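You operate a simulated robot arm through the tools that you are given. There is no shell and no other tool.

The job below is to be done with a simulated robot arm. You get a single attempt, and the scene is never put back.

TASK
Unlatch the sieve, sieve one scoop of pulp, drain the sieve trough and shut its blue lever.
Fine: latch stays up; pulp from the teal bucket; jog the sieve till only knots are left; the fine pulp stays on the trough's floor; scoop back.
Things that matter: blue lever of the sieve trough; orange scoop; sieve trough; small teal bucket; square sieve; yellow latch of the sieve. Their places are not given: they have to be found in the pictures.

Only the result counts: the job must be done as asked and must still hold three seconds after the hand-in. Knocking over, shifting, dropping, spilling or breaking anything else fails it.

THE ROBOT
A 7-joint arm with a fingered hand, fixed in place. Base frame: the origin is on the floor under the middle of its stand, x ahead of it, y to its left, z up; the work surface is at about z = 0.7. Lengths are in m, angles in rad, forces in N, time in s.
It reaches about 1.333 m from its shoulder. Its first joint turns from -1.204 to 3.002 rad. Payload 5 kg.
The tool frame sits at the grasp point between the pads (the TCP): z along the fingers, y along the line on which they close. The tips reach 0.032 m beyond it. The gripper opens to 0.16 m; its body begins 0.089 m behind the TCP. The gripper is a hand of 3 fingers: y runs from the thumb to the fingers, the wrist lies at [0, 0, -0.252] in the tool frame.
Orientation is told as [roll, pitch, yaw] about the base's x, y, z axes, in that order, counted from this pose: with the fingers straight down and closing along the base's y, the tool's x points along the base's -x, its y along +y and its z along -z.

THE INTERFACE
- The arm moves only by the tool servo_tool. Its argument "commands" is a list of rows, each a list of 6 numbers: the shift along the tool's x, y, z in mm, then the turn, a rotation vector about the tool's x, y, z in rad. In form: [[dx, dy, dz, ax, ay, az], ...]. A call has 1 to 20 rows; each row shifts and turns the commanded pose from where the row before left it, along the tool's axes as they then stand. Rows are played at 5 a second. More than 0.05 m and 0.15 rad between two rows, and nothing of the call is played. A pose out of reach is approached as far as the arm can. The call stops where the force on the tool passes 90 N (or 10 N more than at its start, if that is more) or the arm is blocked; 0.2 s more then pass. In this call time passes only in rows, and 0.2 s behind the last. The reply holds the time, the measured pose of the TCP, the force on the tool along the base axes, the opening and the grip force, in the units named above and with some noise, with the torque about the TCP (base axes, N m) and any sound that the robot's microphone picked up, and new pictures: "views" is both (left out), scene, wrist or none.
- Cameras (640 x 400 px; columns grow to the right, rows downward): "scene" is fixed at [0.4015, 0.5027, 1.327]; the picture's right is [-0.99, -0.14, 0.00], its down [-0.04, 0.25, -0.97] and it looks along [0.14, -0.96, -0.25] (base axes); focal length 335 px, centre (320, 200). "wrist" rides on the gripper at [0.065, -0.004, -0.116] in the tool frame; the picture's right is [0.06, 1.00, 0.00], its down [-0.87, 0.05, -0.49] and it looks along [-0.49, 0.03, 0.87] (tool axes); focal length 261 px, centre (320, 200).
- move_column(by): slides the trunk up (or, below 0, down) by that many m; the arm rides with it, the base frame stays. It gives what a move gives, with no picture.
- move_fingers(finger1, finger2, thumb_bend): sets how far each is bent, from 0 (flat) to 1 (curled in); at 0.3 the hand is open as for a grip, at 0.7 the pads meet at the TCP. One left out holds its place. A second passes; each finger stops where it meets its share of the squeeze, and holds until it gets a number again. It is the only way to open and close the hand. It gives what a move gives, with no picture; readings hold the bend of each and the force on the fingers (four entries, about 0 where the hand has none), thumb and palm.
- measure_at(camera, pixels): for up to 12 pixels [column, row] of the newest picture of that camera ("zoom" is the newest enlarged one), the place [x, y, z] in the base frame of the surface seen there, good to about 0.002 m. The clock stands still meanwhile.
- enlarge(camera, box): a new picture of the part [left, top, right, bottom] of that camera's present view, enlarged. The clock stands still meanwhile.
- finish_job(): hands the job in; it is judged then, once.

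Open the gripper and draw the arm clear of the work before you hand the job in, unless the task says otherwise.

The tools are called after "Emit:" as a command line: name --pt "numbers of a row" for each row, then --argument value for the rest, lists and objects as JSON in quotes. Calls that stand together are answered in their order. servo_tool: Moves the arm, as the interface text tells. Its arguments: {"type":"object","properties":{"commands":{"type":"array"},"views":{"type":"string","enum":["both","scene","wrist","none"]}},"required":["commands"]} The other tools are called the same way: move_column (by) moves the trunk up or down; move_fingers (finger1, finger2, thumb_bend) moves the fingers one by one; measure_at (camera, pixels) gives the place of the surface under pixels of a picture; enlarge (camera, box) takes an enlarged picture of a part of a camera's view; finish_job () hands the job in.

At the start:

```text
t: 0.0
ee_pos: [0.4652, -0.651, 1.1541]
tool_rot: [0.001, -0.001, 0.0]
force: [-0.2, -0.4, 0.0]
wrist_torque: [-0.02, -0.02, 0.01]
grip_width: 0.1599
finger_force: 0.1
shape: jaw
bend: [0.3, 0.3, 0.3]
finger forces: [0.0, 0.1, 0.0, 0.1, 0.1, 0.0]
trunk travel left (down, up): [-0.6, 0.34]
```

scene: 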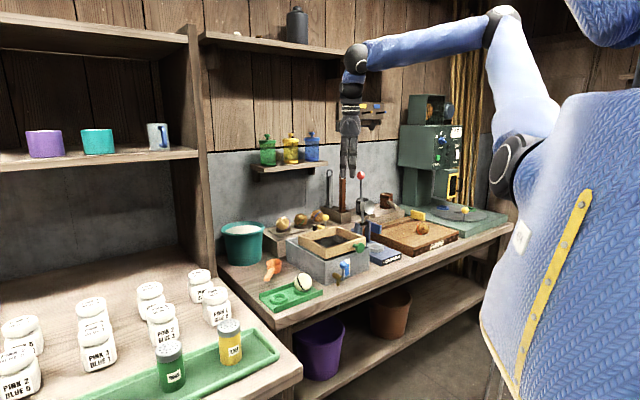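
wrist: 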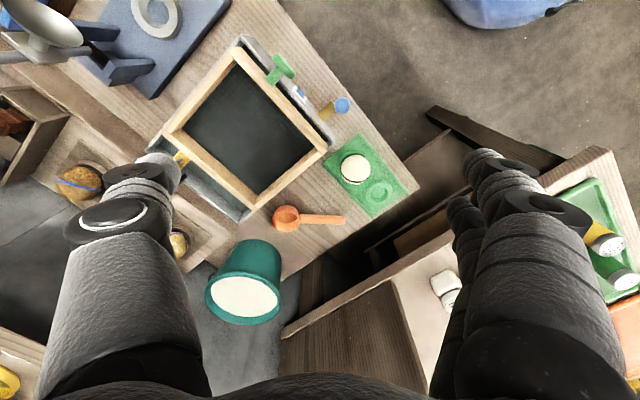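

The scene shows the sieve trough around (325,255), teal bucket at (243,243), orange scoop at (272,268). I enlarge both views to identify the latch, lever and scoop.

Emit:
enlarge --camera "scene" --box '[210, 200, 410, 325]'

Emit:
enlarge --camera "wrist" --box '[130, 20, 450, 220]'

```text
3.20 times, centred on (310, 262) of scene
```

zoom: 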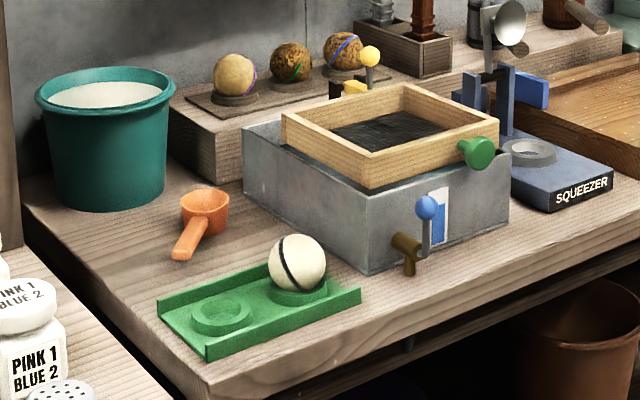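

```text
2.00 times, centred on (290, 120) of wrist
```

zoom: 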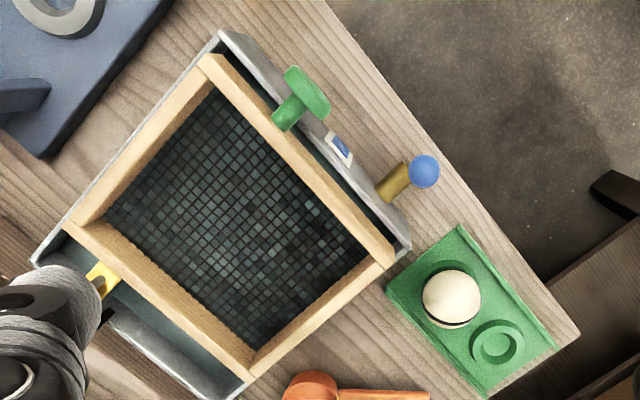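

The wrist zoom shows sieve frame corners, green knob (305,92), blue knob (425,170), latch partly at (97,280) under a finger. I measure these.

Emit:
measure_at --camera "zoom" --pixels '[[207, 62], [78, 225], [252, 368], [388, 260], [305, 92], [287, 117], [425, 170], [395, 185], [102, 275], [225, 215], [222, 36], [150, 325]]'

Emit:
measure_at --camera "wrist" --pixels '[[287, 218], [310, 218], [342, 220], [245, 300], [210, 285], [278, 300], [255, 245], [355, 168], [380, 192], [350, 140], [405, 192], [370, 218]]'

```text
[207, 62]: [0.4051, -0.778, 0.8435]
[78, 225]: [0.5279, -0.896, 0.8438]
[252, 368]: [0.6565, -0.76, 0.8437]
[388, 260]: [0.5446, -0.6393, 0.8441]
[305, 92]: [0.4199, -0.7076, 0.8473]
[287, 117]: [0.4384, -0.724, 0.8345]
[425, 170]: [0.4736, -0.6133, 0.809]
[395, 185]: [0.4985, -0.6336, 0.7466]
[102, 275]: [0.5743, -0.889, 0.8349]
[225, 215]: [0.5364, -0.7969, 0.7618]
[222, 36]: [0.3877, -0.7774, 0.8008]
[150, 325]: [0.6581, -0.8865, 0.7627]
```

```text
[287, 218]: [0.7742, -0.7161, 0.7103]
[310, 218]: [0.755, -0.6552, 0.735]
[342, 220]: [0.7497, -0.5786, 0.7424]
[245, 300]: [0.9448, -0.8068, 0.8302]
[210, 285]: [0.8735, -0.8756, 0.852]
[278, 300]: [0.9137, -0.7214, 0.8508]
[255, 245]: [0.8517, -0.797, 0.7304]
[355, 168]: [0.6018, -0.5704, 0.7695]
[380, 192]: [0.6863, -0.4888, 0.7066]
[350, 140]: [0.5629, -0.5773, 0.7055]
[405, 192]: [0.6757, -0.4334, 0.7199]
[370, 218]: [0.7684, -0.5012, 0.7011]
```

Now a close scene look at the latch (about (337,220)) and at the blue lever (344,268).

Emit:
enlarge --camera "scene" --box '[285, 205, 365, 255]'

Emit:
enlarge --camera "scene" --box '[310, 235, 390, 285]'

```text
8.00 times, centred on (325, 230) of scene
```

zoom: 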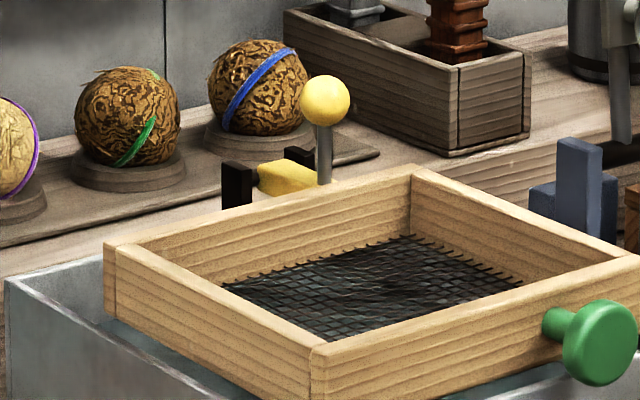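

```text
8.00 times, centred on (350, 260) of scene
```

zoom: 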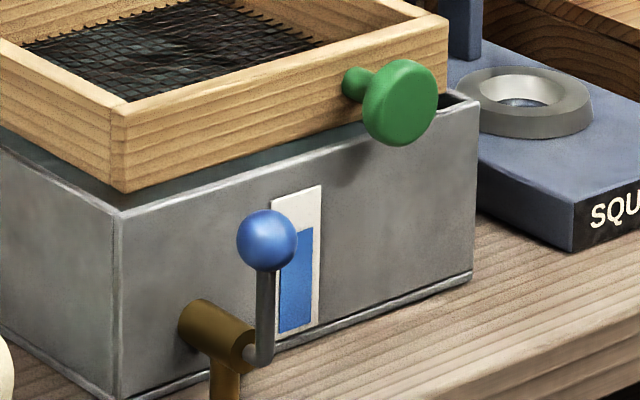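

The newest zoom shows the blue knob (267,240), stem (265,310), brass spigot (215,325), green knob (405,100). I measure those.

Emit:
measure_at --camera "zoom" --pixels '[[267, 240], [265, 310], [262, 350], [195, 315], [230, 335], [225, 385], [300, 192], [295, 328], [400, 102], [120, 215], [474, 105], [118, 393]]'

Emit:
enlarge --camera "scene" --box '[315, 208, 347, 228]'

```text
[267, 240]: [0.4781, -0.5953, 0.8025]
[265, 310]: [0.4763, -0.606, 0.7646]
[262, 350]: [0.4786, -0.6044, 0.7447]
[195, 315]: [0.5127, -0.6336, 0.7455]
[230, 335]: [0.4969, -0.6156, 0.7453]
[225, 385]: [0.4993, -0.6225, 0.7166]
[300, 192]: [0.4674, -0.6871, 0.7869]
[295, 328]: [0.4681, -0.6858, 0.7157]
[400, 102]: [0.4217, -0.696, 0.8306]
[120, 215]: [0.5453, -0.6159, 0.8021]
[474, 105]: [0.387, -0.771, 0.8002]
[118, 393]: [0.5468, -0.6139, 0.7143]
```

```text
16.00 times, centred on (331, 218) of scene
```

zoom: 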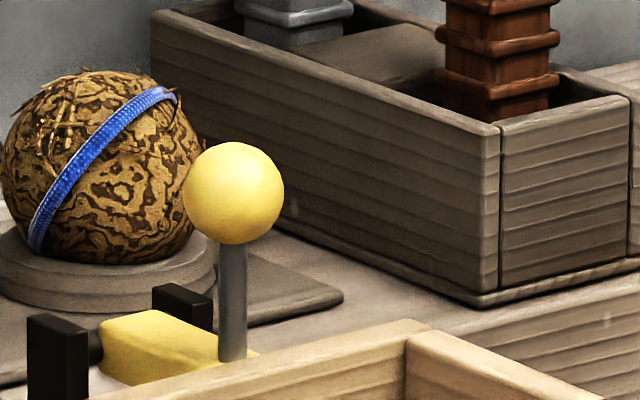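

The latch is a yellow block hinged between two black posts with a stem and ball at its sieve-side end. I measure these parts.

Emit:
measure_at --camera "zoom" --pixels '[[235, 192], [232, 280], [232, 350], [115, 335], [190, 335], [140, 375], [55, 330], [55, 370], [180, 298], [90, 345], [210, 375], [250, 355]]'

```text
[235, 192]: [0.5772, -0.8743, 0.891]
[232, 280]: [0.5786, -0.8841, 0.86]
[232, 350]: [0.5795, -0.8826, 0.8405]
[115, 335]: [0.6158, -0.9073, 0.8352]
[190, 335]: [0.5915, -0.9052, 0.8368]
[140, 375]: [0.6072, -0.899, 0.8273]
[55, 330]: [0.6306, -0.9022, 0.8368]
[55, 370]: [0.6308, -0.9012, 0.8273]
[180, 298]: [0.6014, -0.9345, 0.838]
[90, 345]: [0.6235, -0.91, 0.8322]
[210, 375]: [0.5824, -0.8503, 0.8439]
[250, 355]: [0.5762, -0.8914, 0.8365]
```

I measure surrounding obstacles near the latch: the blue-banded ball, pedestal, box behind, and ball base in the zoom, plus the robot's shoulder and bucket in the scene picture.

Emit:
measure_at --camera "zoom" --pixels '[[110, 150], [150, 75], [110, 285], [330, 295], [260, 300], [330, 200], [490, 290], [500, 30], [30, 250], [285, 50]]'

Emit:
measure_at --camera "scene" --pixels '[[512, 175], [500, 20], [355, 60], [350, 125], [243, 228], [224, 228], [262, 228], [243, 236], [243, 262], [270, 262], [276, 268], [267, 279]]'

```text
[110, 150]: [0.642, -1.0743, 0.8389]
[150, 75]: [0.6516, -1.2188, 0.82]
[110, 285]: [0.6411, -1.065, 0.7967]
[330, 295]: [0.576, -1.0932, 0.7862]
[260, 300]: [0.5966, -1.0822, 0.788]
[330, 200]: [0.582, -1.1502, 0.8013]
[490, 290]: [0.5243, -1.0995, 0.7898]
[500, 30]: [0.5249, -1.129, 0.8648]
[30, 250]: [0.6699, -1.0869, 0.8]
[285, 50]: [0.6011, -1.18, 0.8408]
```

```text
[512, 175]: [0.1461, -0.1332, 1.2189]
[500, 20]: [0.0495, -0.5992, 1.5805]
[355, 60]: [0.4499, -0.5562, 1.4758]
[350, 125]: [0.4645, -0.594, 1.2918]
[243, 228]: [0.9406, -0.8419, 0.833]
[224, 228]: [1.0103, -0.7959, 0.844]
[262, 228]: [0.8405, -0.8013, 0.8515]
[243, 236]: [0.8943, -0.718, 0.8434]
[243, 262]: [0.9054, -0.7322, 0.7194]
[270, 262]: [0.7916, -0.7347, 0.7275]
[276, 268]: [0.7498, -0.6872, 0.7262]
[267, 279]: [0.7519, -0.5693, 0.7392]
```

I look closely at the scoop and bucket in both views.

Emit:
enlarge --camera "scene" --box '[215, 215, 311, 275]'

Emit:
enlarge --camera "wrist" --box '[190, 190, 350, 290]'

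```text
6.67 times, centred on (263, 245) of scene
```

zoom: 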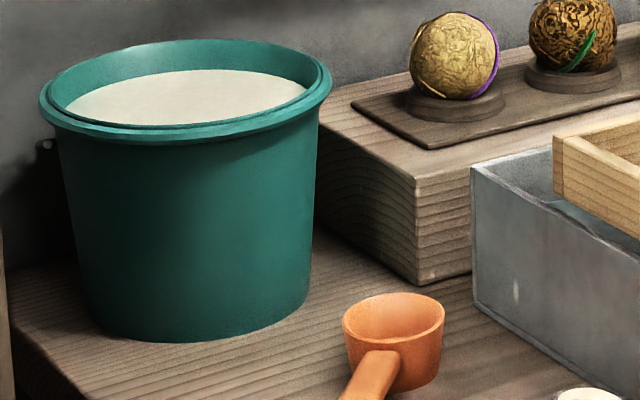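

```text
4.00 times, centred on (270, 240) of wrist
```

zoom: 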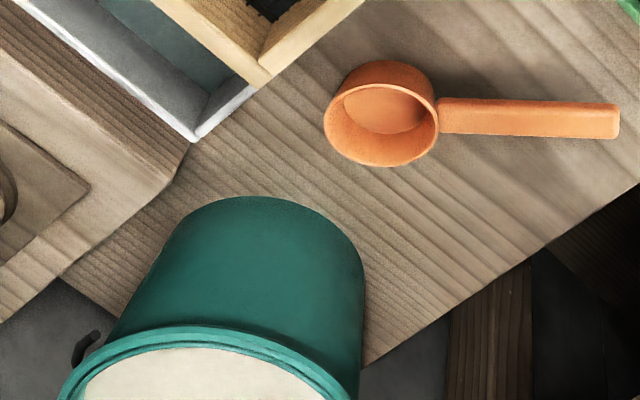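

Measuring scoop geometry in the wrist zoom: bowl rim points, floor, handle root and handle end.

Emit:
measure_at --camera "zoom" --pixels '[[382, 90], [382, 162], [329, 125], [434, 122], [385, 110], [445, 115], [530, 118], [610, 120], [610, 107], [610, 134], [450, 130], [345, 80]]'

```text
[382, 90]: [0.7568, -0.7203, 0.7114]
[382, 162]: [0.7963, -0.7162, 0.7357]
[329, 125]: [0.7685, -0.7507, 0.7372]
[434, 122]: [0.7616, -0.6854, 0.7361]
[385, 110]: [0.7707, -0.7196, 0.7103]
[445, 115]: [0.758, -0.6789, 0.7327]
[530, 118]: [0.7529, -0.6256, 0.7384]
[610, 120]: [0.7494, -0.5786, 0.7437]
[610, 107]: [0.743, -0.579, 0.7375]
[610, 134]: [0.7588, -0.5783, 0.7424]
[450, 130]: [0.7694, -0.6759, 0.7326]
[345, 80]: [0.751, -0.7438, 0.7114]
```

The layout is clear: trough sides run along ~45° (u=(0.71,0.70), n=(-0.70,0.71)). I turn the hand to yaw −45° so the tool x axis matches n (trough front direction), then look.

Emit:
servo_tool --pt "0 0 0 0 0 0.131" --pt "0 0 0 0 0 0.131" --pt "0 0 0 0 0 0.131" --pt "0 0 0 0 0 0.131" --pt "0 0 0 0 0 0.131" --pt "0 0 0 0 0 0.131" --views "both"

```text
t: 1.4
ee_pos: [0.4653, -0.6512, 1.1537]
tool_rot: [0.001, 0.001, -0.79]
force: [0.1, 1.1, 0.0]
wrist_torque: [0.01, -0.03, 0.01]
grip_width: 0.1599
finger_force: 0.1
shape: jaw
bend: [0.3, 0.3, 0.3]
finger forces: [0.0, 0.1, 0.0, 0.1, 0.0, 0.0]
trunk travel left (down, up): [-0.6, 0.34]
```

scene: 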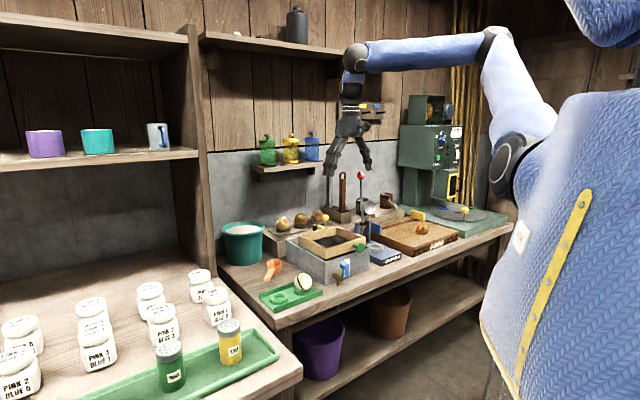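
wrist: 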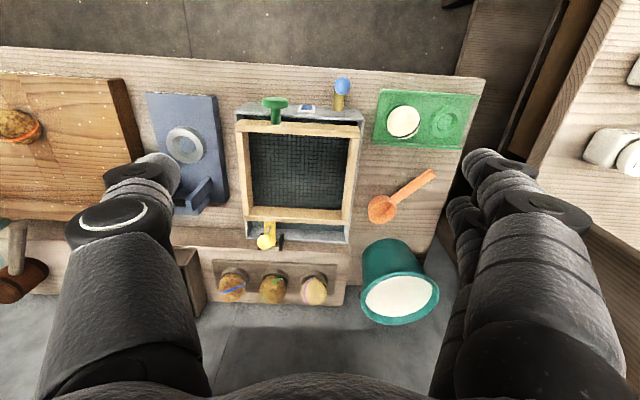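

Alignment is good: the trough is square in the wrist view, latch at (266,238). I enlarge there.

Emit:
enlarge --camera "wrist" --box '[220, 80, 380, 260]'

Emit:
enlarge --camera "wrist" --box '[232, 205, 296, 255]'

```text
2.22 times, centred on (300, 170) of wrist
```

zoom: 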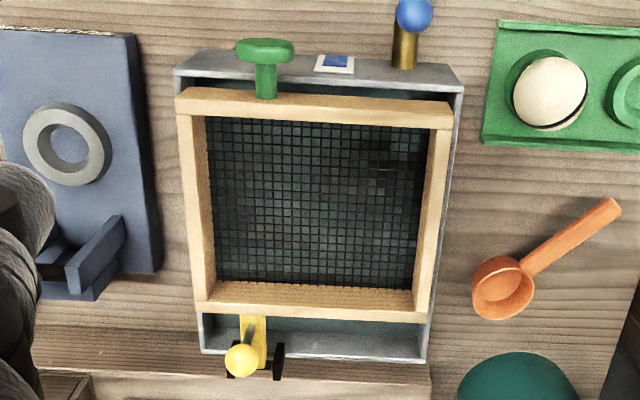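

```text
8.00 times, centred on (264, 230) of wrist
```

zoom: 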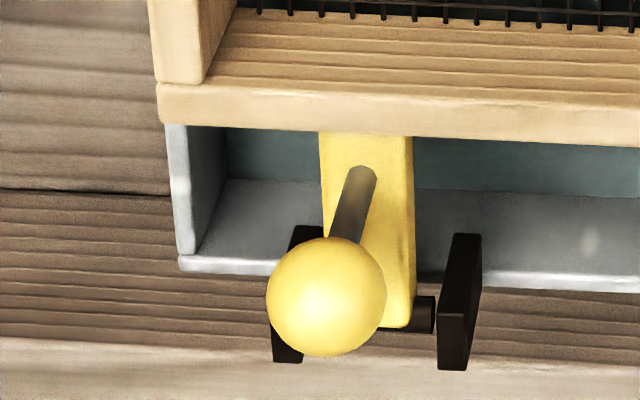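

The latch block lies from hinge posts to the sieve frame, ball on a stem. I measure ball, stem, hinge pin and back wall.

Emit:
measure_at --camera "zoom" --pixels '[[325, 295], [352, 205], [365, 145], [395, 150], [425, 315], [462, 240], [305, 232], [230, 264], [560, 280], [400, 300], [300, 110], [250, 200]]'

```text
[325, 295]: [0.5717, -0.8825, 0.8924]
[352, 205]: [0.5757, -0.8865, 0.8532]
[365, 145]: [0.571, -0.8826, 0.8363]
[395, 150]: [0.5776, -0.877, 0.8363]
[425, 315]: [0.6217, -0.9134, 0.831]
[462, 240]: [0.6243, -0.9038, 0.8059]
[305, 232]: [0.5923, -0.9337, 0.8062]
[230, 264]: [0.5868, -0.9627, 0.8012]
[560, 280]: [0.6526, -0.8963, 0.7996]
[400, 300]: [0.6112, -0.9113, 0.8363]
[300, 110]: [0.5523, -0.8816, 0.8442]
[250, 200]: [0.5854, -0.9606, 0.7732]
```

I move to above the latch ball (target u=-0.213, n=-1.038, z≈1.02) in small rows.

Emit:
servo_tool --pt "-35.4 -12.2 19 0 0 0" --pt "-35.4 -12.2 19 0 0 0" --pt "-35.4 -12.2 19 0 0 0" --pt "-35.4 -12.2 19 0 0 0" --pt "-35.4 -12.2 19 0 0 0" --pt "-35.4 -12.2 19 0 0 0" --pt "-35.4 -12.2 19 0 0 0" --pt "0 0 0 0 0 0" --views "both"

Emit:
move_fingers --finger1 0.5 --finger2 0.5 --thumb_bend 0.5

```text
t: 3.2
ee_pos: [0.5805, -0.8854, 1.0189]
tool_rot: [0.0, 0.001, -0.786]
force: [0.5, 0.9, 0.2]
wrist_torque: [-0.01, 0.01, 0.04]
grip_width: 0.1599
finger_force: 0.2
shape: jaw
bend: [0.3, 0.3, 0.3]
finger forces: [0.0, 0.1, 0.0, 0.0, 0.1, 0.0]
trunk travel left (down, up): [-0.6, 0.34]
```

scene: 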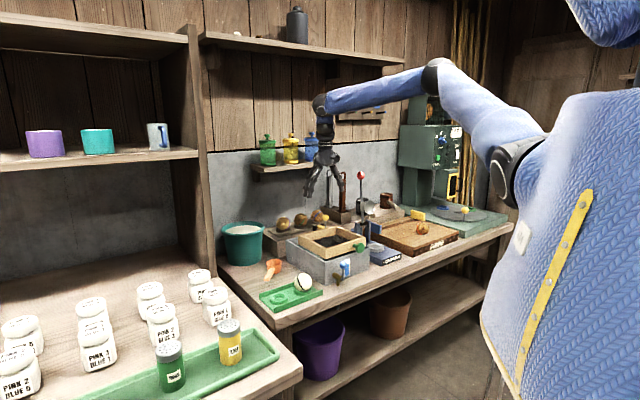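
wrist: 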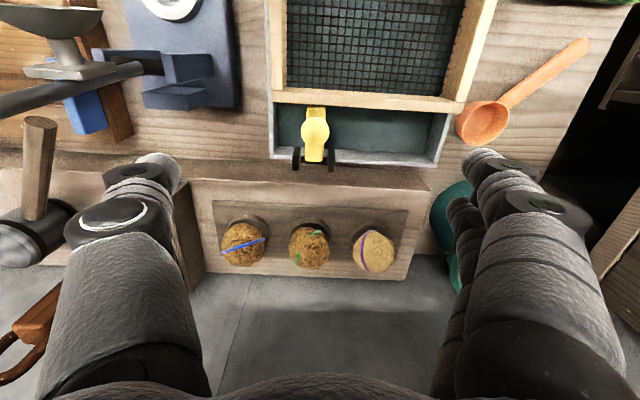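

```text
t: 4.2
ee_pos: [0.5808, -0.8855, 1.0177]
tool_rot: [-0.001, -0.001, -0.787]
force: [-0.2, 0.5, 0.1]
wrist_torque: [0.0, 0.01, 0.02]
grip_width: 0.0879
finger_force: 0.1
shape: fingers
bend: [0.5, 0.5, 0.5]
finger forces: [0.1, 0.0, 0.0, 0.1, 0.0, 0.1]
trunk travel left (down, up): [-0.6, 0.34]
```

Fingers at 0.5 give an 88 mm opening. I lower toward the ball in steps and look.

Emit:
servo_tool --pt "0 -1 30 0 0 0" --pt "0 -1 30 0 0 0" --pt "0 0 20 0 0 0" --pt "0 0 0 0 0 0" --views "both"

```text
t: 5.2
ee_pos: [0.5792, -0.8849, 0.94]
tool_rot: [0.002, 0.001, -0.787]
force: [-0.2, 0.4, -0.3]
wrist_torque: [-0.03, 0.01, 0.02]
grip_width: 0.0881
finger_force: 0.0
shape: fingers
bend: [0.5, 0.5, 0.5]
finger forces: [0.1, 0.1, 0.1, 0.1, 0.1, 0.0]
trunk travel left (down, up): [-0.6, 0.34]
```

scene: 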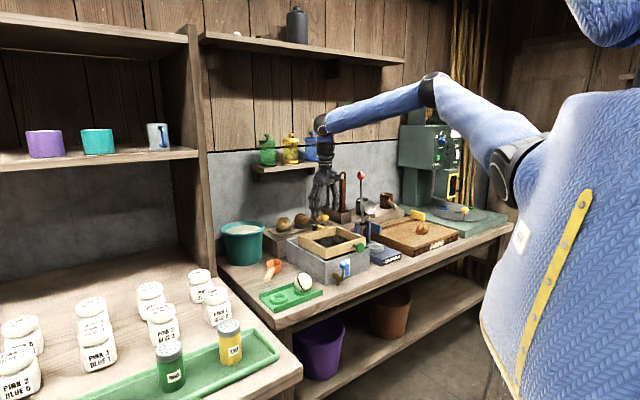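
wrist: 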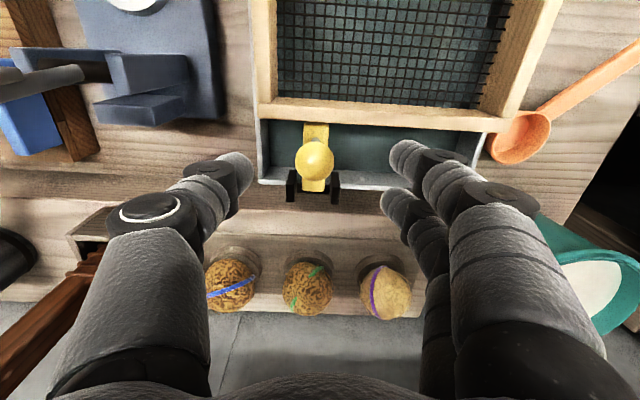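

Ball at (315,159), about 3 mm toward −y and +x of the TCP axis. I correct and lower so the TCP is at the ball centre (z≈0.888).

Emit:
servo_tool --pt "3 -3 20 0 0 0" --pt "0 0 20 0 0 0" --pt "0 0 10 0 0 0" --pt "0 0 0 0 0 0" --views "both"

```text
t: 6.2
ee_pos: [0.5743, -0.8869, 0.8898]
tool_rot: [0.0, 0.002, -0.788]
force: [0.0, 0.2, 0.3]
wrist_torque: [0.0, 0.0, 0.0]
grip_width: 0.0879
finger_force: 0.1
shape: fingers
bend: [0.5, 0.5, 0.5]
finger forces: [0.0, 0.0, 0.0, 0.0, 0.0, 0.1]
trunk travel left (down, up): [-0.6, 0.34]
```

scene: 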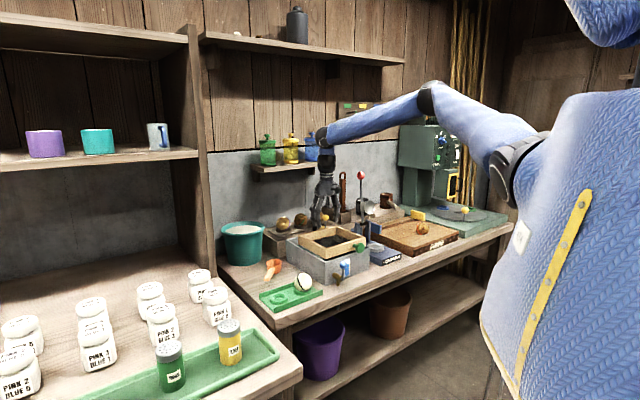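
wrist: 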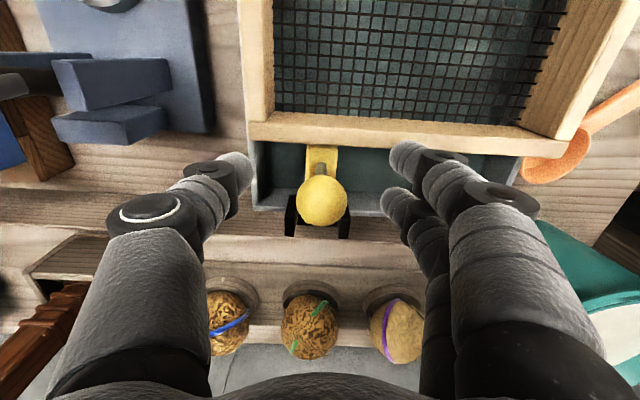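

Ball is at (322,199), right at the TCP. I close the fingers gently on it.

Emit:
move_fingers --finger1 0.64 --finger2 0.64 --thumb_bend 0.64

```text
t: 7.2
ee_pos: [0.575, -0.8872, 0.8897]
tool_rot: [0.0, -0.001, -0.786]
force: [0.4, -0.2, -0.7]
wrist_torque: [-0.02, 0.01, 0.0]
grip_width: 0.0331
finger_force: 0.0
shape: fingers
bend: [0.64, 0.64, 0.64]
finger forces: [0.0, 0.1, 0.1, 0.1, 0.0, 0.0]
trunk travel left (down, up): [-0.6, 0.34]
```

Opening 33 mm, no contact yet; close a bit more to grip the 27 mm ball.

Emit:
move_fingers --finger1 0.68 --finger2 0.68 --thumb_bend 0.68

```text
t: 8.2
ee_pos: [0.5744, -0.889, 0.8901]
tool_rot: [-0.001, 0.001, -0.787]
force: [-0.9, -1.4, -0.8]
wrist_torque: [-0.04, 0.01, -0.01]
grip_width: 0.0209
finger_force: 1.1
shape: fingers
bend: [0.68, 0.67, 0.67]
finger forces: [0.0, 0.5, 0.0, 0.0, 2.0, 0.0]
trunk travel left (down, up): [-0.6, 0.34]
```

Light contact on the ball. I start swinging it along its arc about the hinge (toward −n and up), first three steps.

Emit:
servo_tool --pt "-5.9 0 -3.9 0 0 0" --pt "-5.8 0 -3.8 0 0 0" --pt "-6.5 0 -2.8 0 0 0" --pt "-6.4 0 -2.8 0 0 0" --pt "0 0 0 0 0 0" --views "both"

```text
t: 9.4
ee_pos: [0.5912, -0.9043, 0.9038]
tool_rot: [0.001, 0.0, -0.787]
force: [-1.8, -1.7, -1.2]
wrist_torque: [-0.03, 0.02, 0.01]
grip_width: 0.0206
finger_force: 1.3
shape: fingers
bend: [0.68, 0.68, 0.68]
finger forces: [0.0, 0.5, 0.0, 0.0, 2.0, 0.1]
trunk travel left (down, up): [-0.6, 0.34]
```

scene: 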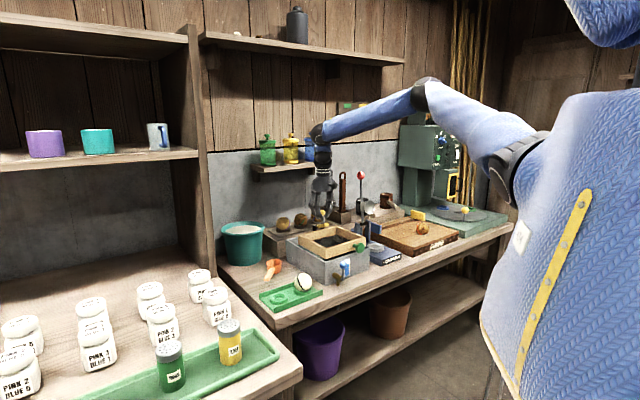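
wrist: 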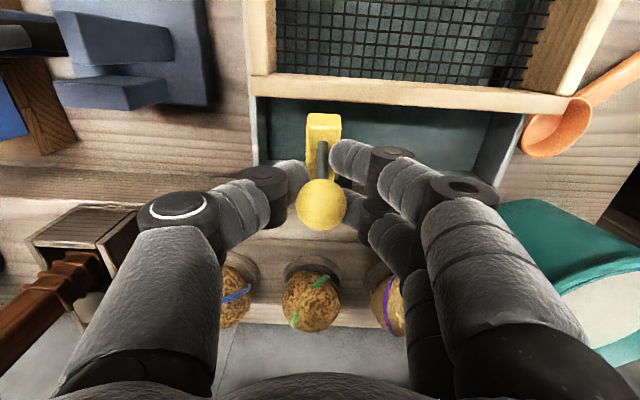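

The latch lifts smoothly (block tip rising, ball at (320,204)). Continue along the arc past the top.

Emit:
servo_tool --pt "-6.8 0 -1.7 0 0 0" --pt "-6.8 0 -1.6 0 0 0" --pt "-7 0 -0.5 0 0 0" --pt "-7 0 -0.4 0 0 0" --pt "-7 0 0.8 0 0 0" --pt "-6.9 0 0.8 0 0 0" --pt "-6.8 0 2.0 0 0 0" --pt "-6.7 0 2.0 0 0 0" --pt "0 0 0 0 0 0" --views "both"

```text
t: 11.4
ee_pos: [0.6294, -0.9448, 0.9011]
tool_rot: [0.0, -0.001, -0.788]
force: [0.6, 3.2, -4.1]
wrist_torque: [0.06, 0.05, -0.01]
grip_width: 0.0205
finger_force: 2.0
shape: fingers
bend: [0.67, 0.66, 0.68]
finger forces: [0.7, 3.1, 0.1, 0.1, 1.2, 0.1]
trunk travel left (down, up): [-0.6, 0.34]
```

scene: 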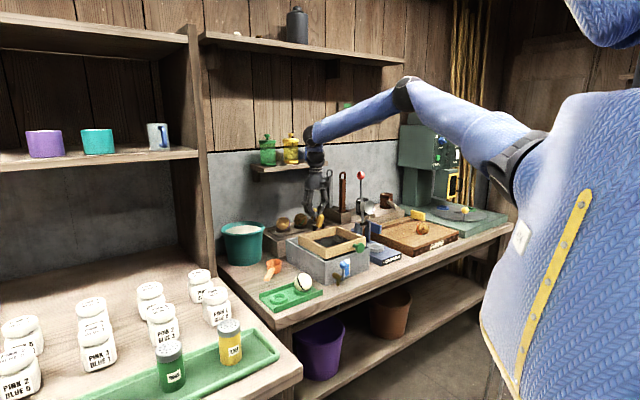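
wrist: 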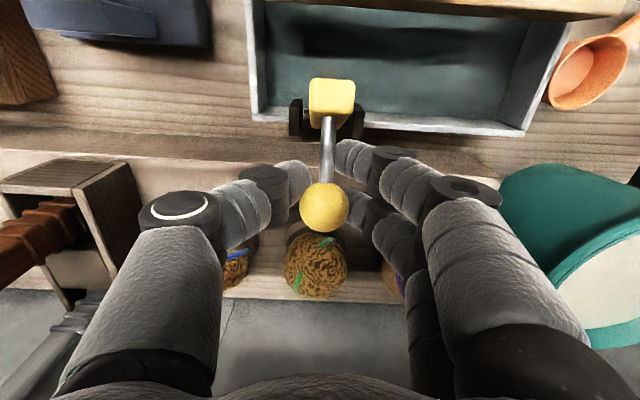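

Block is about 60° up. I continue the arc further back so that it is past vertical, watching for a stop.

Emit:
servo_tool --pt "-6.3 0 3.2 0 0 0" --pt "-6.3 0 3.1 0 0 0" --pt "-5.6 0 4.2 0 0 0" --pt "-5.6 0 4.1 0 0 0" --pt "0 0 0 0 0 0" --views "both"

```text
t: 12.6
ee_pos: [0.6469, -0.9607, 0.8881]
tool_rot: [0.0, 0.0, -0.787]
force: [0.4, -0.4, -0.5]
wrist_torque: [-0.03, 0.05, 0.02]
grip_width: 0.0196
finger_force: 0.0
shape: fingers
bend: [0.68, 0.68, 0.68]
finger forces: [0.1, 0.0, 0.0, 0.0, 0.2, 0.1]
trunk travel left (down, up): [-0.6, 0.34]
```

scene: 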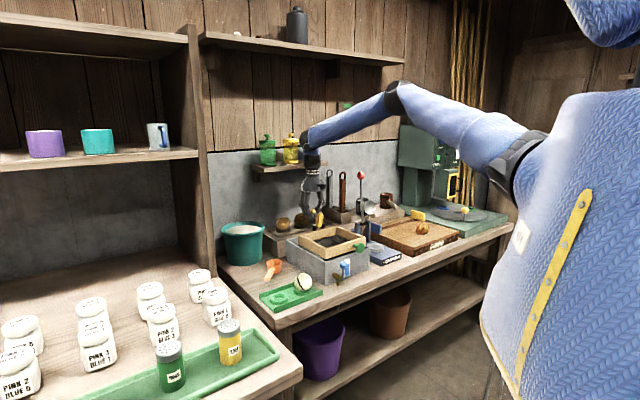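
wrist: 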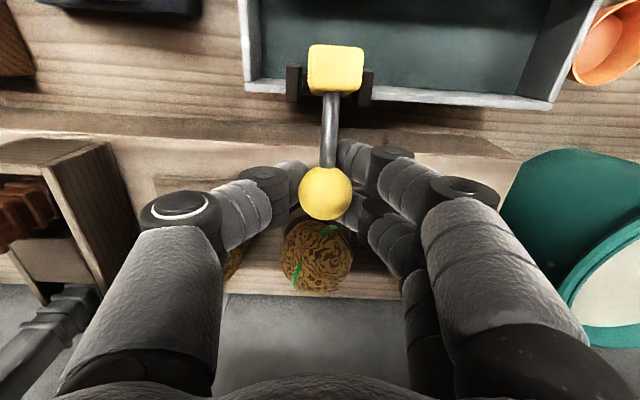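

Continue the swing a little further to find its stop / rest past vertical.

Emit:
servo_tool --pt "-4.9 0 5.1 0 0 0" --pt "-4.8 0 5.0 0 0 0" --pt "-4.0 0 5.8 0 0 0" --pt "0 0 0 0 0 0" --views "both"

```text
t: 13.6
ee_pos: [0.6558, -0.9718, 0.8732]
tool_rot: [0.001, -0.001, -0.787]
force: [0.2, -0.1, 0.1]
wrist_torque: [-0.01, -0.01, 0.02]
grip_width: 0.0192
finger_force: 0.0
shape: fingers
bend: [0.68, 0.68, 0.68]
finger forces: [0.0, 0.0, 0.0, 0.0, 0.1, 0.0]
trunk travel left (down, up): [-0.6, 0.34]
```

scene: 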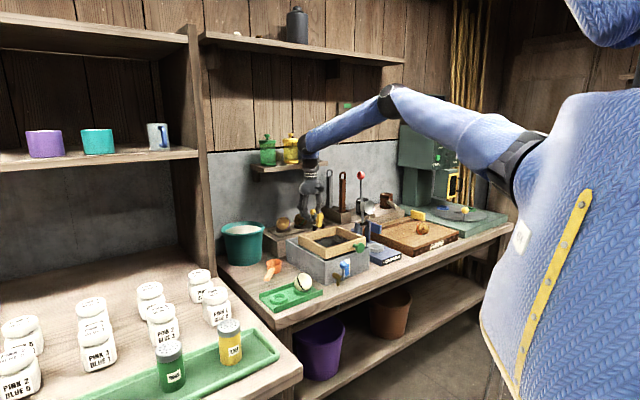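
wrist: 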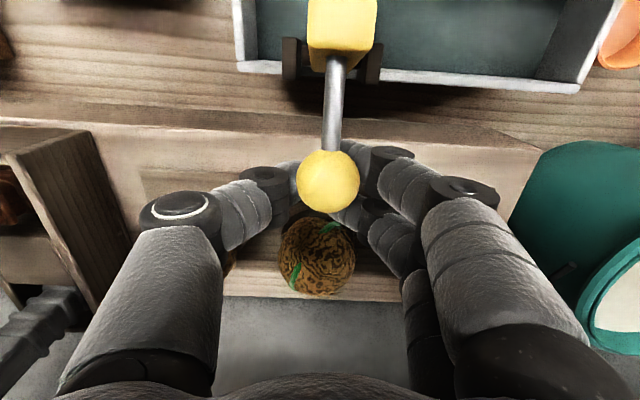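

The ball now lags (at (327,180)) with zero finger force – the latch seems to be resting on its own. I measure the ball and the block top.

Emit:
measure_at --camera "wrist" --pixels '[[327, 178], [335, 110], [342, 30], [340, 58], [293, 60], [320, 250]]'

```text
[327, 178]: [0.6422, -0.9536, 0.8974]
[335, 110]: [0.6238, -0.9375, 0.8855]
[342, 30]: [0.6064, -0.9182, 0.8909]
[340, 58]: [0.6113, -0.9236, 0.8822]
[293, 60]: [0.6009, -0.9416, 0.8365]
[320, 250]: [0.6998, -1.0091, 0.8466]
```

The latch is resting against its back stop, over-centre (ball centre about (0.645,-0.96,0.886), block vertical). I open the fingers and rise, then check it stays.

Emit:
move_fingers --finger1 0.5 --finger2 0.5 --thumb_bend 0.5

Emit:
servo_tool --pt "0 0 -20 0 0 0" --pt "0 0 -30 0 0 0" --pt "0 0 -40 0 0 0" --pt "0 0 -40 0 0 0" --pt "20 0 -30 0 0 0" --pt "30 0 0 0 0 0" --pt "30 0 0 0 0 0" --views "both"

```text
t: 14.6
ee_pos: [0.6568, -0.9718, 0.8731]
tool_rot: [0.0, 0.001, -0.787]
force: [0.7, 0.0, -0.9]
wrist_torque: [-0.03, 0.0, -0.03]
grip_width: 0.0864
finger_force: 0.1
shape: fingers
bend: [0.5, 0.5, 0.5]
finger forces: [0.1, 0.0, 0.1, 0.1, 0.0, 0.1]
trunk travel left (down, up): [-0.6, 0.34]
```

```text
t: 16.2
ee_pos: [0.597, -0.9156, 1.035]
tool_rot: [0.001, 0.0, -0.787]
force: [-0.1, 0.2, -0.1]
wrist_torque: [-0.03, -0.02, -0.02]
grip_width: 0.0868
finger_force: 0.0
shape: fingers
bend: [0.5, 0.5, 0.5]
finger forces: [0.0, 0.0, 0.1, 0.1, 0.0, 0.1]
trunk travel left (down, up): [-0.6, 0.34]
```

scene: 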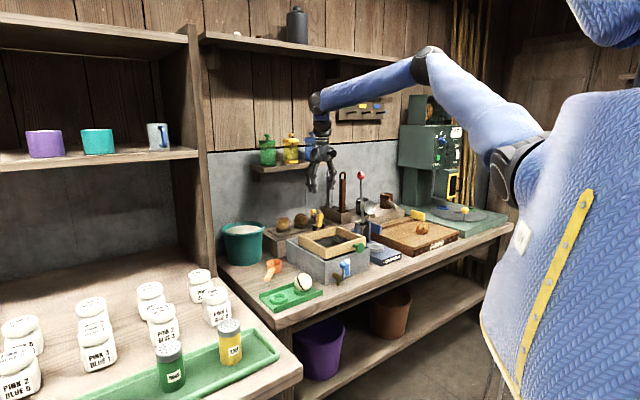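
wrist: 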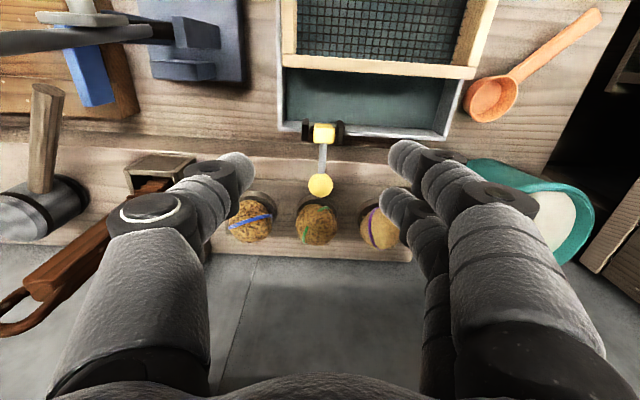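

The latch stands up with the ball lying back at (320,185). I zoom on it from the scene camera for confirmation.

Emit:
enlarge --camera "scene" --box '[285, 200, 365, 250]'

Emit:
measure_at --camera "wrist" --pixels '[[320, 183], [324, 133], [322, 155], [492, 112], [480, 85], [590, 15]]'

```text
8.00 times, centred on (325, 225) of scene
```

zoom: 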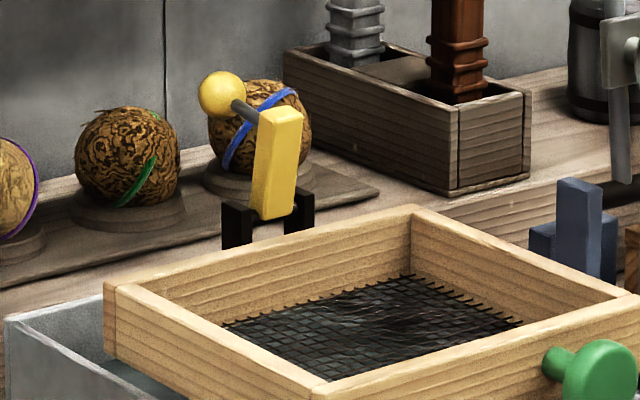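

```text
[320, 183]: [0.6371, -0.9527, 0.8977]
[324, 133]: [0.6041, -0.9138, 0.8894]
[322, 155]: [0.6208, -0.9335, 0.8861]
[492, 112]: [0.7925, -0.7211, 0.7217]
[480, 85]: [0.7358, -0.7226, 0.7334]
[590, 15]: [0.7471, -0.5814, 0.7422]
```

Latch is up and stable. Now to the scoop: I move to above its handle (about (0.75,-0.60)) and turn the hand to yaw ≈ −1.46 so the fingers close across the handle.

Emit:
servo_tool --pt "14.6 41.4 0 0 0 0" --pt "14.6 41.4 0 0 0 0" --pt "14.6 41.4 0 0 0 0" --pt "14.6 41.4 0 0 0 0" --pt "14.6 41.4 0 0 0 0" --pt "14.6 41.4 0 0 0 0" --pt "14.6 41.4 0 0 0 0" --pt "14.6 41.4 0 0 0 0" --pt "0 0 0 0 0 0.135" --pt "0 0 0 0 0 0.135" --pt "0 0 0 0 0 0.135" --pt "0 0 0 0 0 0.135" --pt "0 0 0 0 0 0.134" --pt "0 0 0 0 0 0" --views "both"

```text
t: 19.2
ee_pos: [0.7534, -0.5971, 1.0335]
tool_rot: [0.001, 0.001, -1.462]
force: [0.0, 1.6, -1.0]
wrist_torque: [0.03, -0.02, 0.0]
grip_width: 0.0868
finger_force: 0.1
shape: fingers
bend: [0.5, 0.5, 0.5]
finger forces: [0.1, 0.1, 0.0, 0.1, 0.0, 0.0]
trunk travel left (down, up): [-0.6, 0.34]
```

scene: 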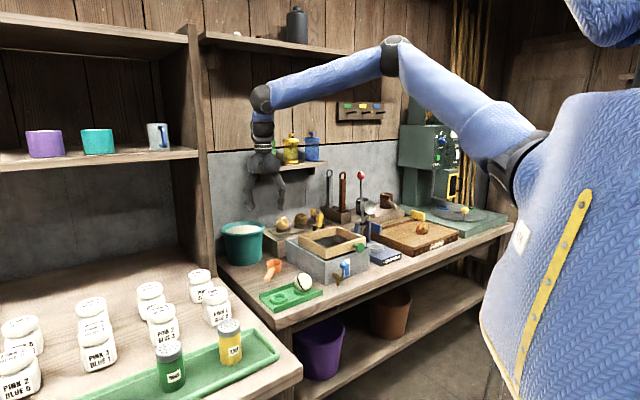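
wrist: 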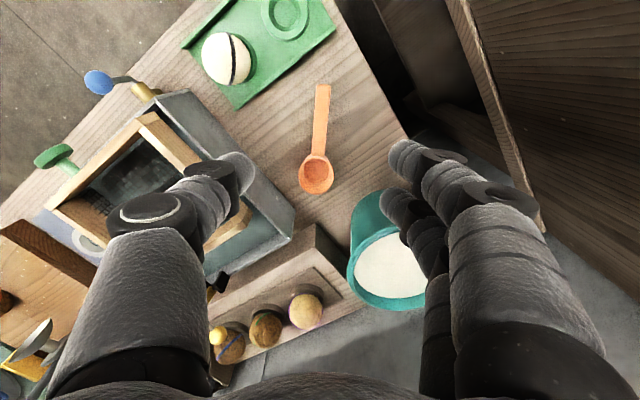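

Hand is aligned above the scoop (handle around (321,115)). I enlarge and measure it along with the tray's edge.

Emit:
enlarge --camera "wrist" --box '[260, 60, 420, 210]'

Emit:
measure_at --camera "wrist" --pixels '[[322, 86], [328, 86], [317, 86], [320, 110], [318, 135], [316, 152], [316, 178], [300, 175], [332, 175], [316, 192], [232, 105], [333, 30]]'

```text
2.67 times, centred on (340, 135) of wrist
```

zoom: 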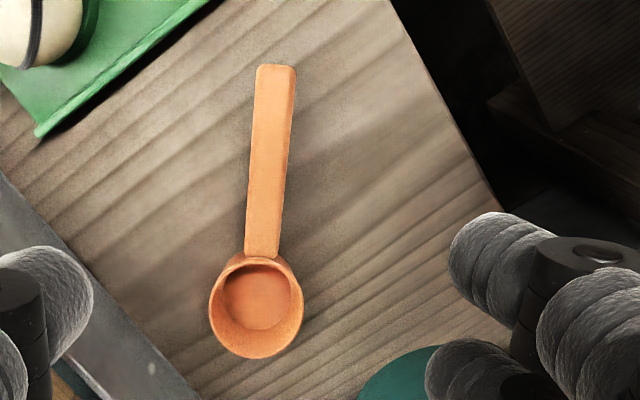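

```text
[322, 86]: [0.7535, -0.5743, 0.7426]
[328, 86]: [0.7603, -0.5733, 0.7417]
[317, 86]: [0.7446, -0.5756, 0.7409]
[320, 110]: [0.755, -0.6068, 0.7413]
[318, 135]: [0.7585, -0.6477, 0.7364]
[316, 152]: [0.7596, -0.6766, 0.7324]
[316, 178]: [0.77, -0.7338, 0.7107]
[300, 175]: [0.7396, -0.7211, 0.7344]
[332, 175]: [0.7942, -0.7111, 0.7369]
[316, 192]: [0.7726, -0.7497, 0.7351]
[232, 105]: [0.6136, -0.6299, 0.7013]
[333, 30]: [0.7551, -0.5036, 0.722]
```

Handle runs from (0.7525,-0.57,0.7425) to (0.76,-0.677,0.732). I tilt the hand −25° about tool y (fingers toward the bowl), then lower to z≈0.80.

Emit:
servo_tool --pt "0 0 0 0 -0.145 0" --pt "0 0 0 0 -0.145 0" --pt "0 0 0 0 -0.145 0" --pt "19.7 0 42.4 0 0 0" --pt "19.7 0 42.4 0 0 0" --pt "19.7 0 42.4 0 0 0" --pt "19.7 0 42.4 0 0 0" --pt "19.7 0 42.4 0 0 0" --pt "0 0 0 0 0 0" --views "both"

```text
t: 21.2
ee_pos: [0.7556, -0.6022, 0.8001]
tool_rot: [0.002, -0.435, -1.46]
force: [0.1, -0.1, -1.0]
wrist_torque: [0.01, 0.03, 0.02]
grip_width: 0.0869
finger_force: 0.0
shape: fingers
bend: [0.5, 0.5, 0.5]
finger forces: [0.1, 0.1, 0.1, 0.0, 0.0, 0.1]
trunk travel left (down, up): [-0.6, 0.34]
```

scene: 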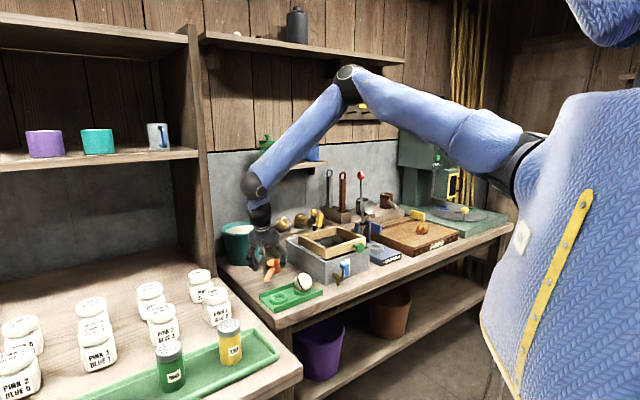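
wrist: 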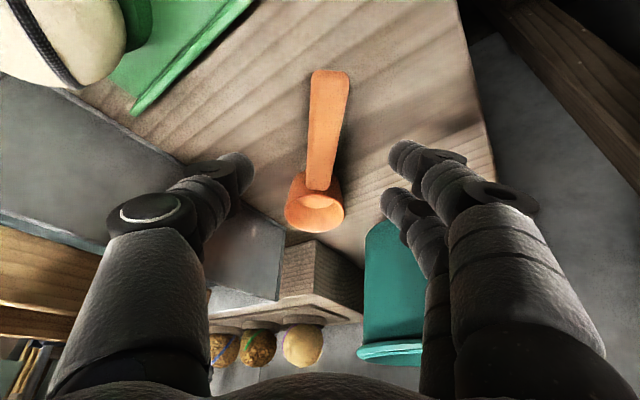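

Handle is centred at about (325,125) below the TCP. I lower the final 60 mm carefully, watching force.

Emit:
servo_tool --pt "10 0.4 17.4 0 0 0" --pt "10 0.4 17.4 0 0 0" --pt "7 0.3 12 0 0 0" --pt "2.8 0 5 0 0 0" --pt "0 0 0 0 0 0" --views "both"

```text
t: 22.4
ee_pos: [0.7537, -0.5961, 0.7437]
tool_rot: [0.005, -0.44, -1.467]
force: [-0.4, -13.5, 40.4]
wrist_torque: [-0.28, -2.27, -0.75]
grip_width: 0.0881
finger_force: 21.2
shape: fingers
bend: [0.54, 0.5, 0.5]
finger forces: [40.8, 0.0, 0.0, 0.0, 0.1, 0.0]
trunk travel left (down, up): [-0.6, 0.34]
```

scene: 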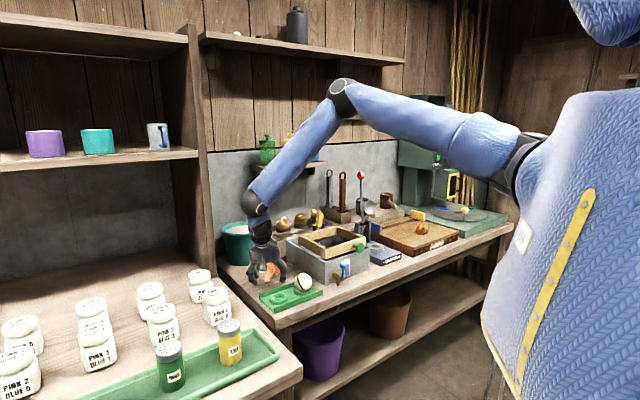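
wrist: 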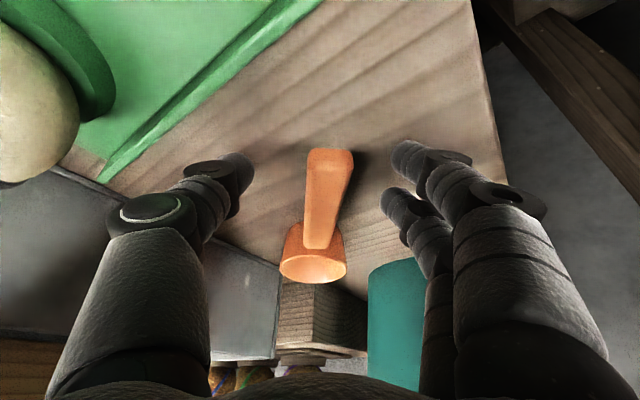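

Finger 1's tip touches the table (40 N), so I raise 8 mm to release the contact.

Emit:
servo_tool --pt "-2.1 0 -4.5 0 0 0" --pt "-2.1 0 -4.5 0 0 0" --pt "0 0 0 0 0 0" --views "wrist"

Emit:
move_fingers --finger1 0.6 --finger2 0.6 --thumb_bend 0.6

```text
t: 23.2
ee_pos: [0.7533, -0.5928, 0.7483]
tool_rot: [-0.002, -0.433, -1.459]
force: [0.9, 0.1, -0.3]
wrist_torque: [0.02, 0.02, 0.0]
grip_width: 0.0877
finger_force: 0.1
shape: fingers
bend: [0.5, 0.5, 0.5]
finger forces: [0.1, 0.0, 0.0, 0.0, 0.0, 0.1]
trunk travel left (down, up): [-0.6, 0.34]
```

wrist: 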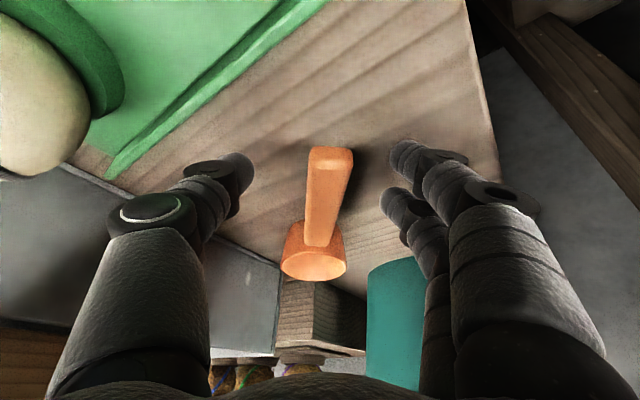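

```text
t: 24.2
ee_pos: [0.7534, -0.5936, 0.7496]
tool_rot: [0.002, -0.435, -1.46]
force: [0.4, -0.8, -0.2]
wrist_torque: [0.03, 0.01, 0.03]
grip_width: 0.0484
finger_force: 0.1
shape: fingers
bend: [0.6, 0.6, 0.6]
finger forces: [0.0, 0.0, 0.0, 0.0, 0.1, 0.1]
trunk travel left (down, up): [-0.6, 0.34]
```

At bend 0.6 no contact. I lower another 4 mm and check the force.

Emit:
servo_tool --pt "0.9 0 1.8 0 0 0" --pt "0.8 0 1.8 0 0 0" --pt "0 0 0 0 0 0" --views "wrist"

```text
t: 25.0
ee_pos: [0.7527, -0.5915, 0.7433]
tool_rot: [-0.001, -0.433, -1.46]
force: [0.2, 0.6, 0.4]
wrist_torque: [0.02, -0.02, 0.04]
grip_width: 0.0481
finger_force: 0.1
shape: fingers
bend: [0.6, 0.6, 0.6]
finger forces: [0.1, 0.0, 0.0, 0.0, 0.1, 0.0]
trunk travel left (down, up): [-0.6, 0.34]
```

wrist: 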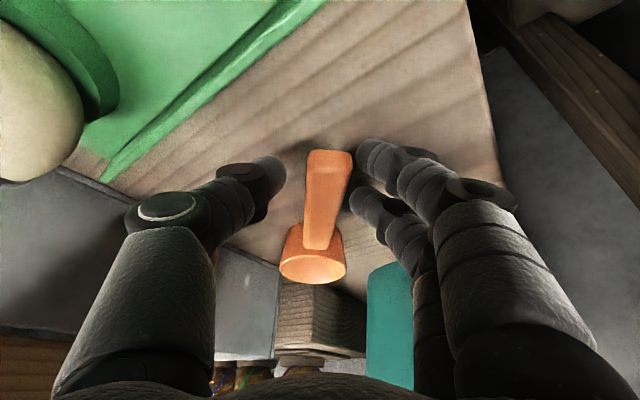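

No contact at z=0.743. I shift 6 mm toward the bowl for a fuller grip on the handle and then close firmly.

Emit:
servo_tool --pt "-2.7 0 1.2 0 0 0" --pt "-2.7 0 1.2 0 0 0" --pt "0 0 0 0 0 0" --views "none"

Emit:
move_fingers --finger1 0.72 --finger2 0.72 --thumb_bend 0.72

```text
t: 25.8
ee_pos: [0.7537, -0.5988, 0.7451]
tool_rot: [0.0, -0.434, -1.462]
force: [-0.6, -0.8, -0.1]
wrist_torque: [0.04, 0.0, 0.05]
grip_width: 0.0479
finger_force: 0.1
shape: fingers
bend: [0.6, 0.6, 0.6]
finger forces: [0.2, 0.0, 0.0, 0.0, 0.1, 0.0]
trunk travel left (down, up): [-0.6, 0.34]
```

```text
t: 26.8
ee_pos: [0.7543, -0.5993, 0.7446]
tool_rot: [0.001, -0.436, -1.462]
force: [-1.0, 0.5, 0.5]
wrist_torque: [-0.05, 0.06, -0.03]
grip_width: 0.0206
finger_force: 12.4
shape: fingers
bend: [0.71, 0.69, 0.68]
finger forces: [3.6, 8.3, 0.0, 0.1, 12.3, 0.0]
trunk travel left (down, up): [-0.6, 0.34]
```

The handle is gripped (thumb 12 N). I tighten somewhat more for security.

Emit:
move_fingers --finger1 0.8 --finger2 0.8 --thumb_bend 0.8

Emit:
servo_tool --pt "-2.1 0 -4.5 0 0 0" --pt "-4.2 0 -9.1 0 0 0" --pt "-4.2 0 -9.1 0 0 0" --pt "0 0 0 0 0 0" --views "both"

```text
t: 27.8
ee_pos: [0.7537, -0.5983, 0.745]
tool_rot: [-0.001, -0.433, -1.46]
force: [-2.0, -0.7, 2.1]
wrist_torque: [-0.24, 0.09, -0.13]
grip_width: 0.0096
finger_force: 22.7
shape: fingers
bend: [0.77, 0.78, 0.72]
finger forces: [10.7, 13.7, 0.0, 0.0, 20.9, 0.1]
trunk travel left (down, up): [-0.6, 0.34]
```

```text
t: 28.8
ee_pos: [0.7545, -0.5983, 0.7689]
tool_rot: [-0.001, -0.436, -1.461]
force: [0.2, -0.7, -0.6]
wrist_torque: [0.04, 0.03, 0.02]
grip_width: 0.0054
finger_force: 16.6
shape: fingers
bend: [0.78, 0.78, 0.73]
finger forces: [2.5, 12.0, 0.0, 0.0, 17.8, 0.1]
trunk travel left (down, up): [-0.6, 0.34]
```

scene: 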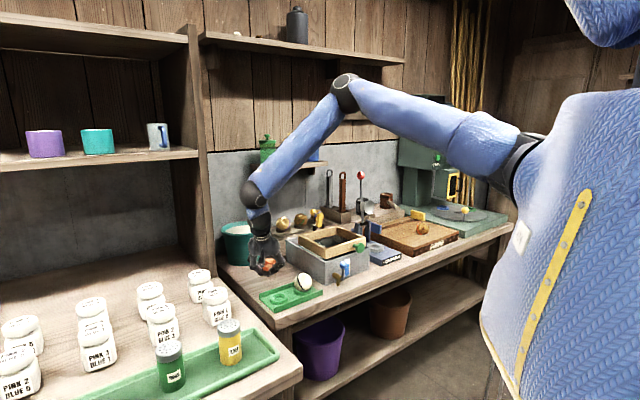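
wrist: 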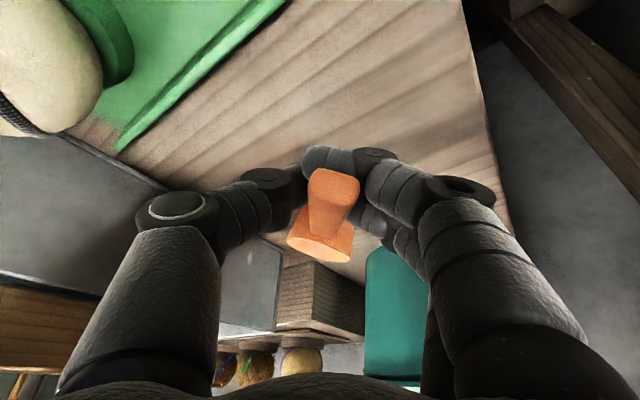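

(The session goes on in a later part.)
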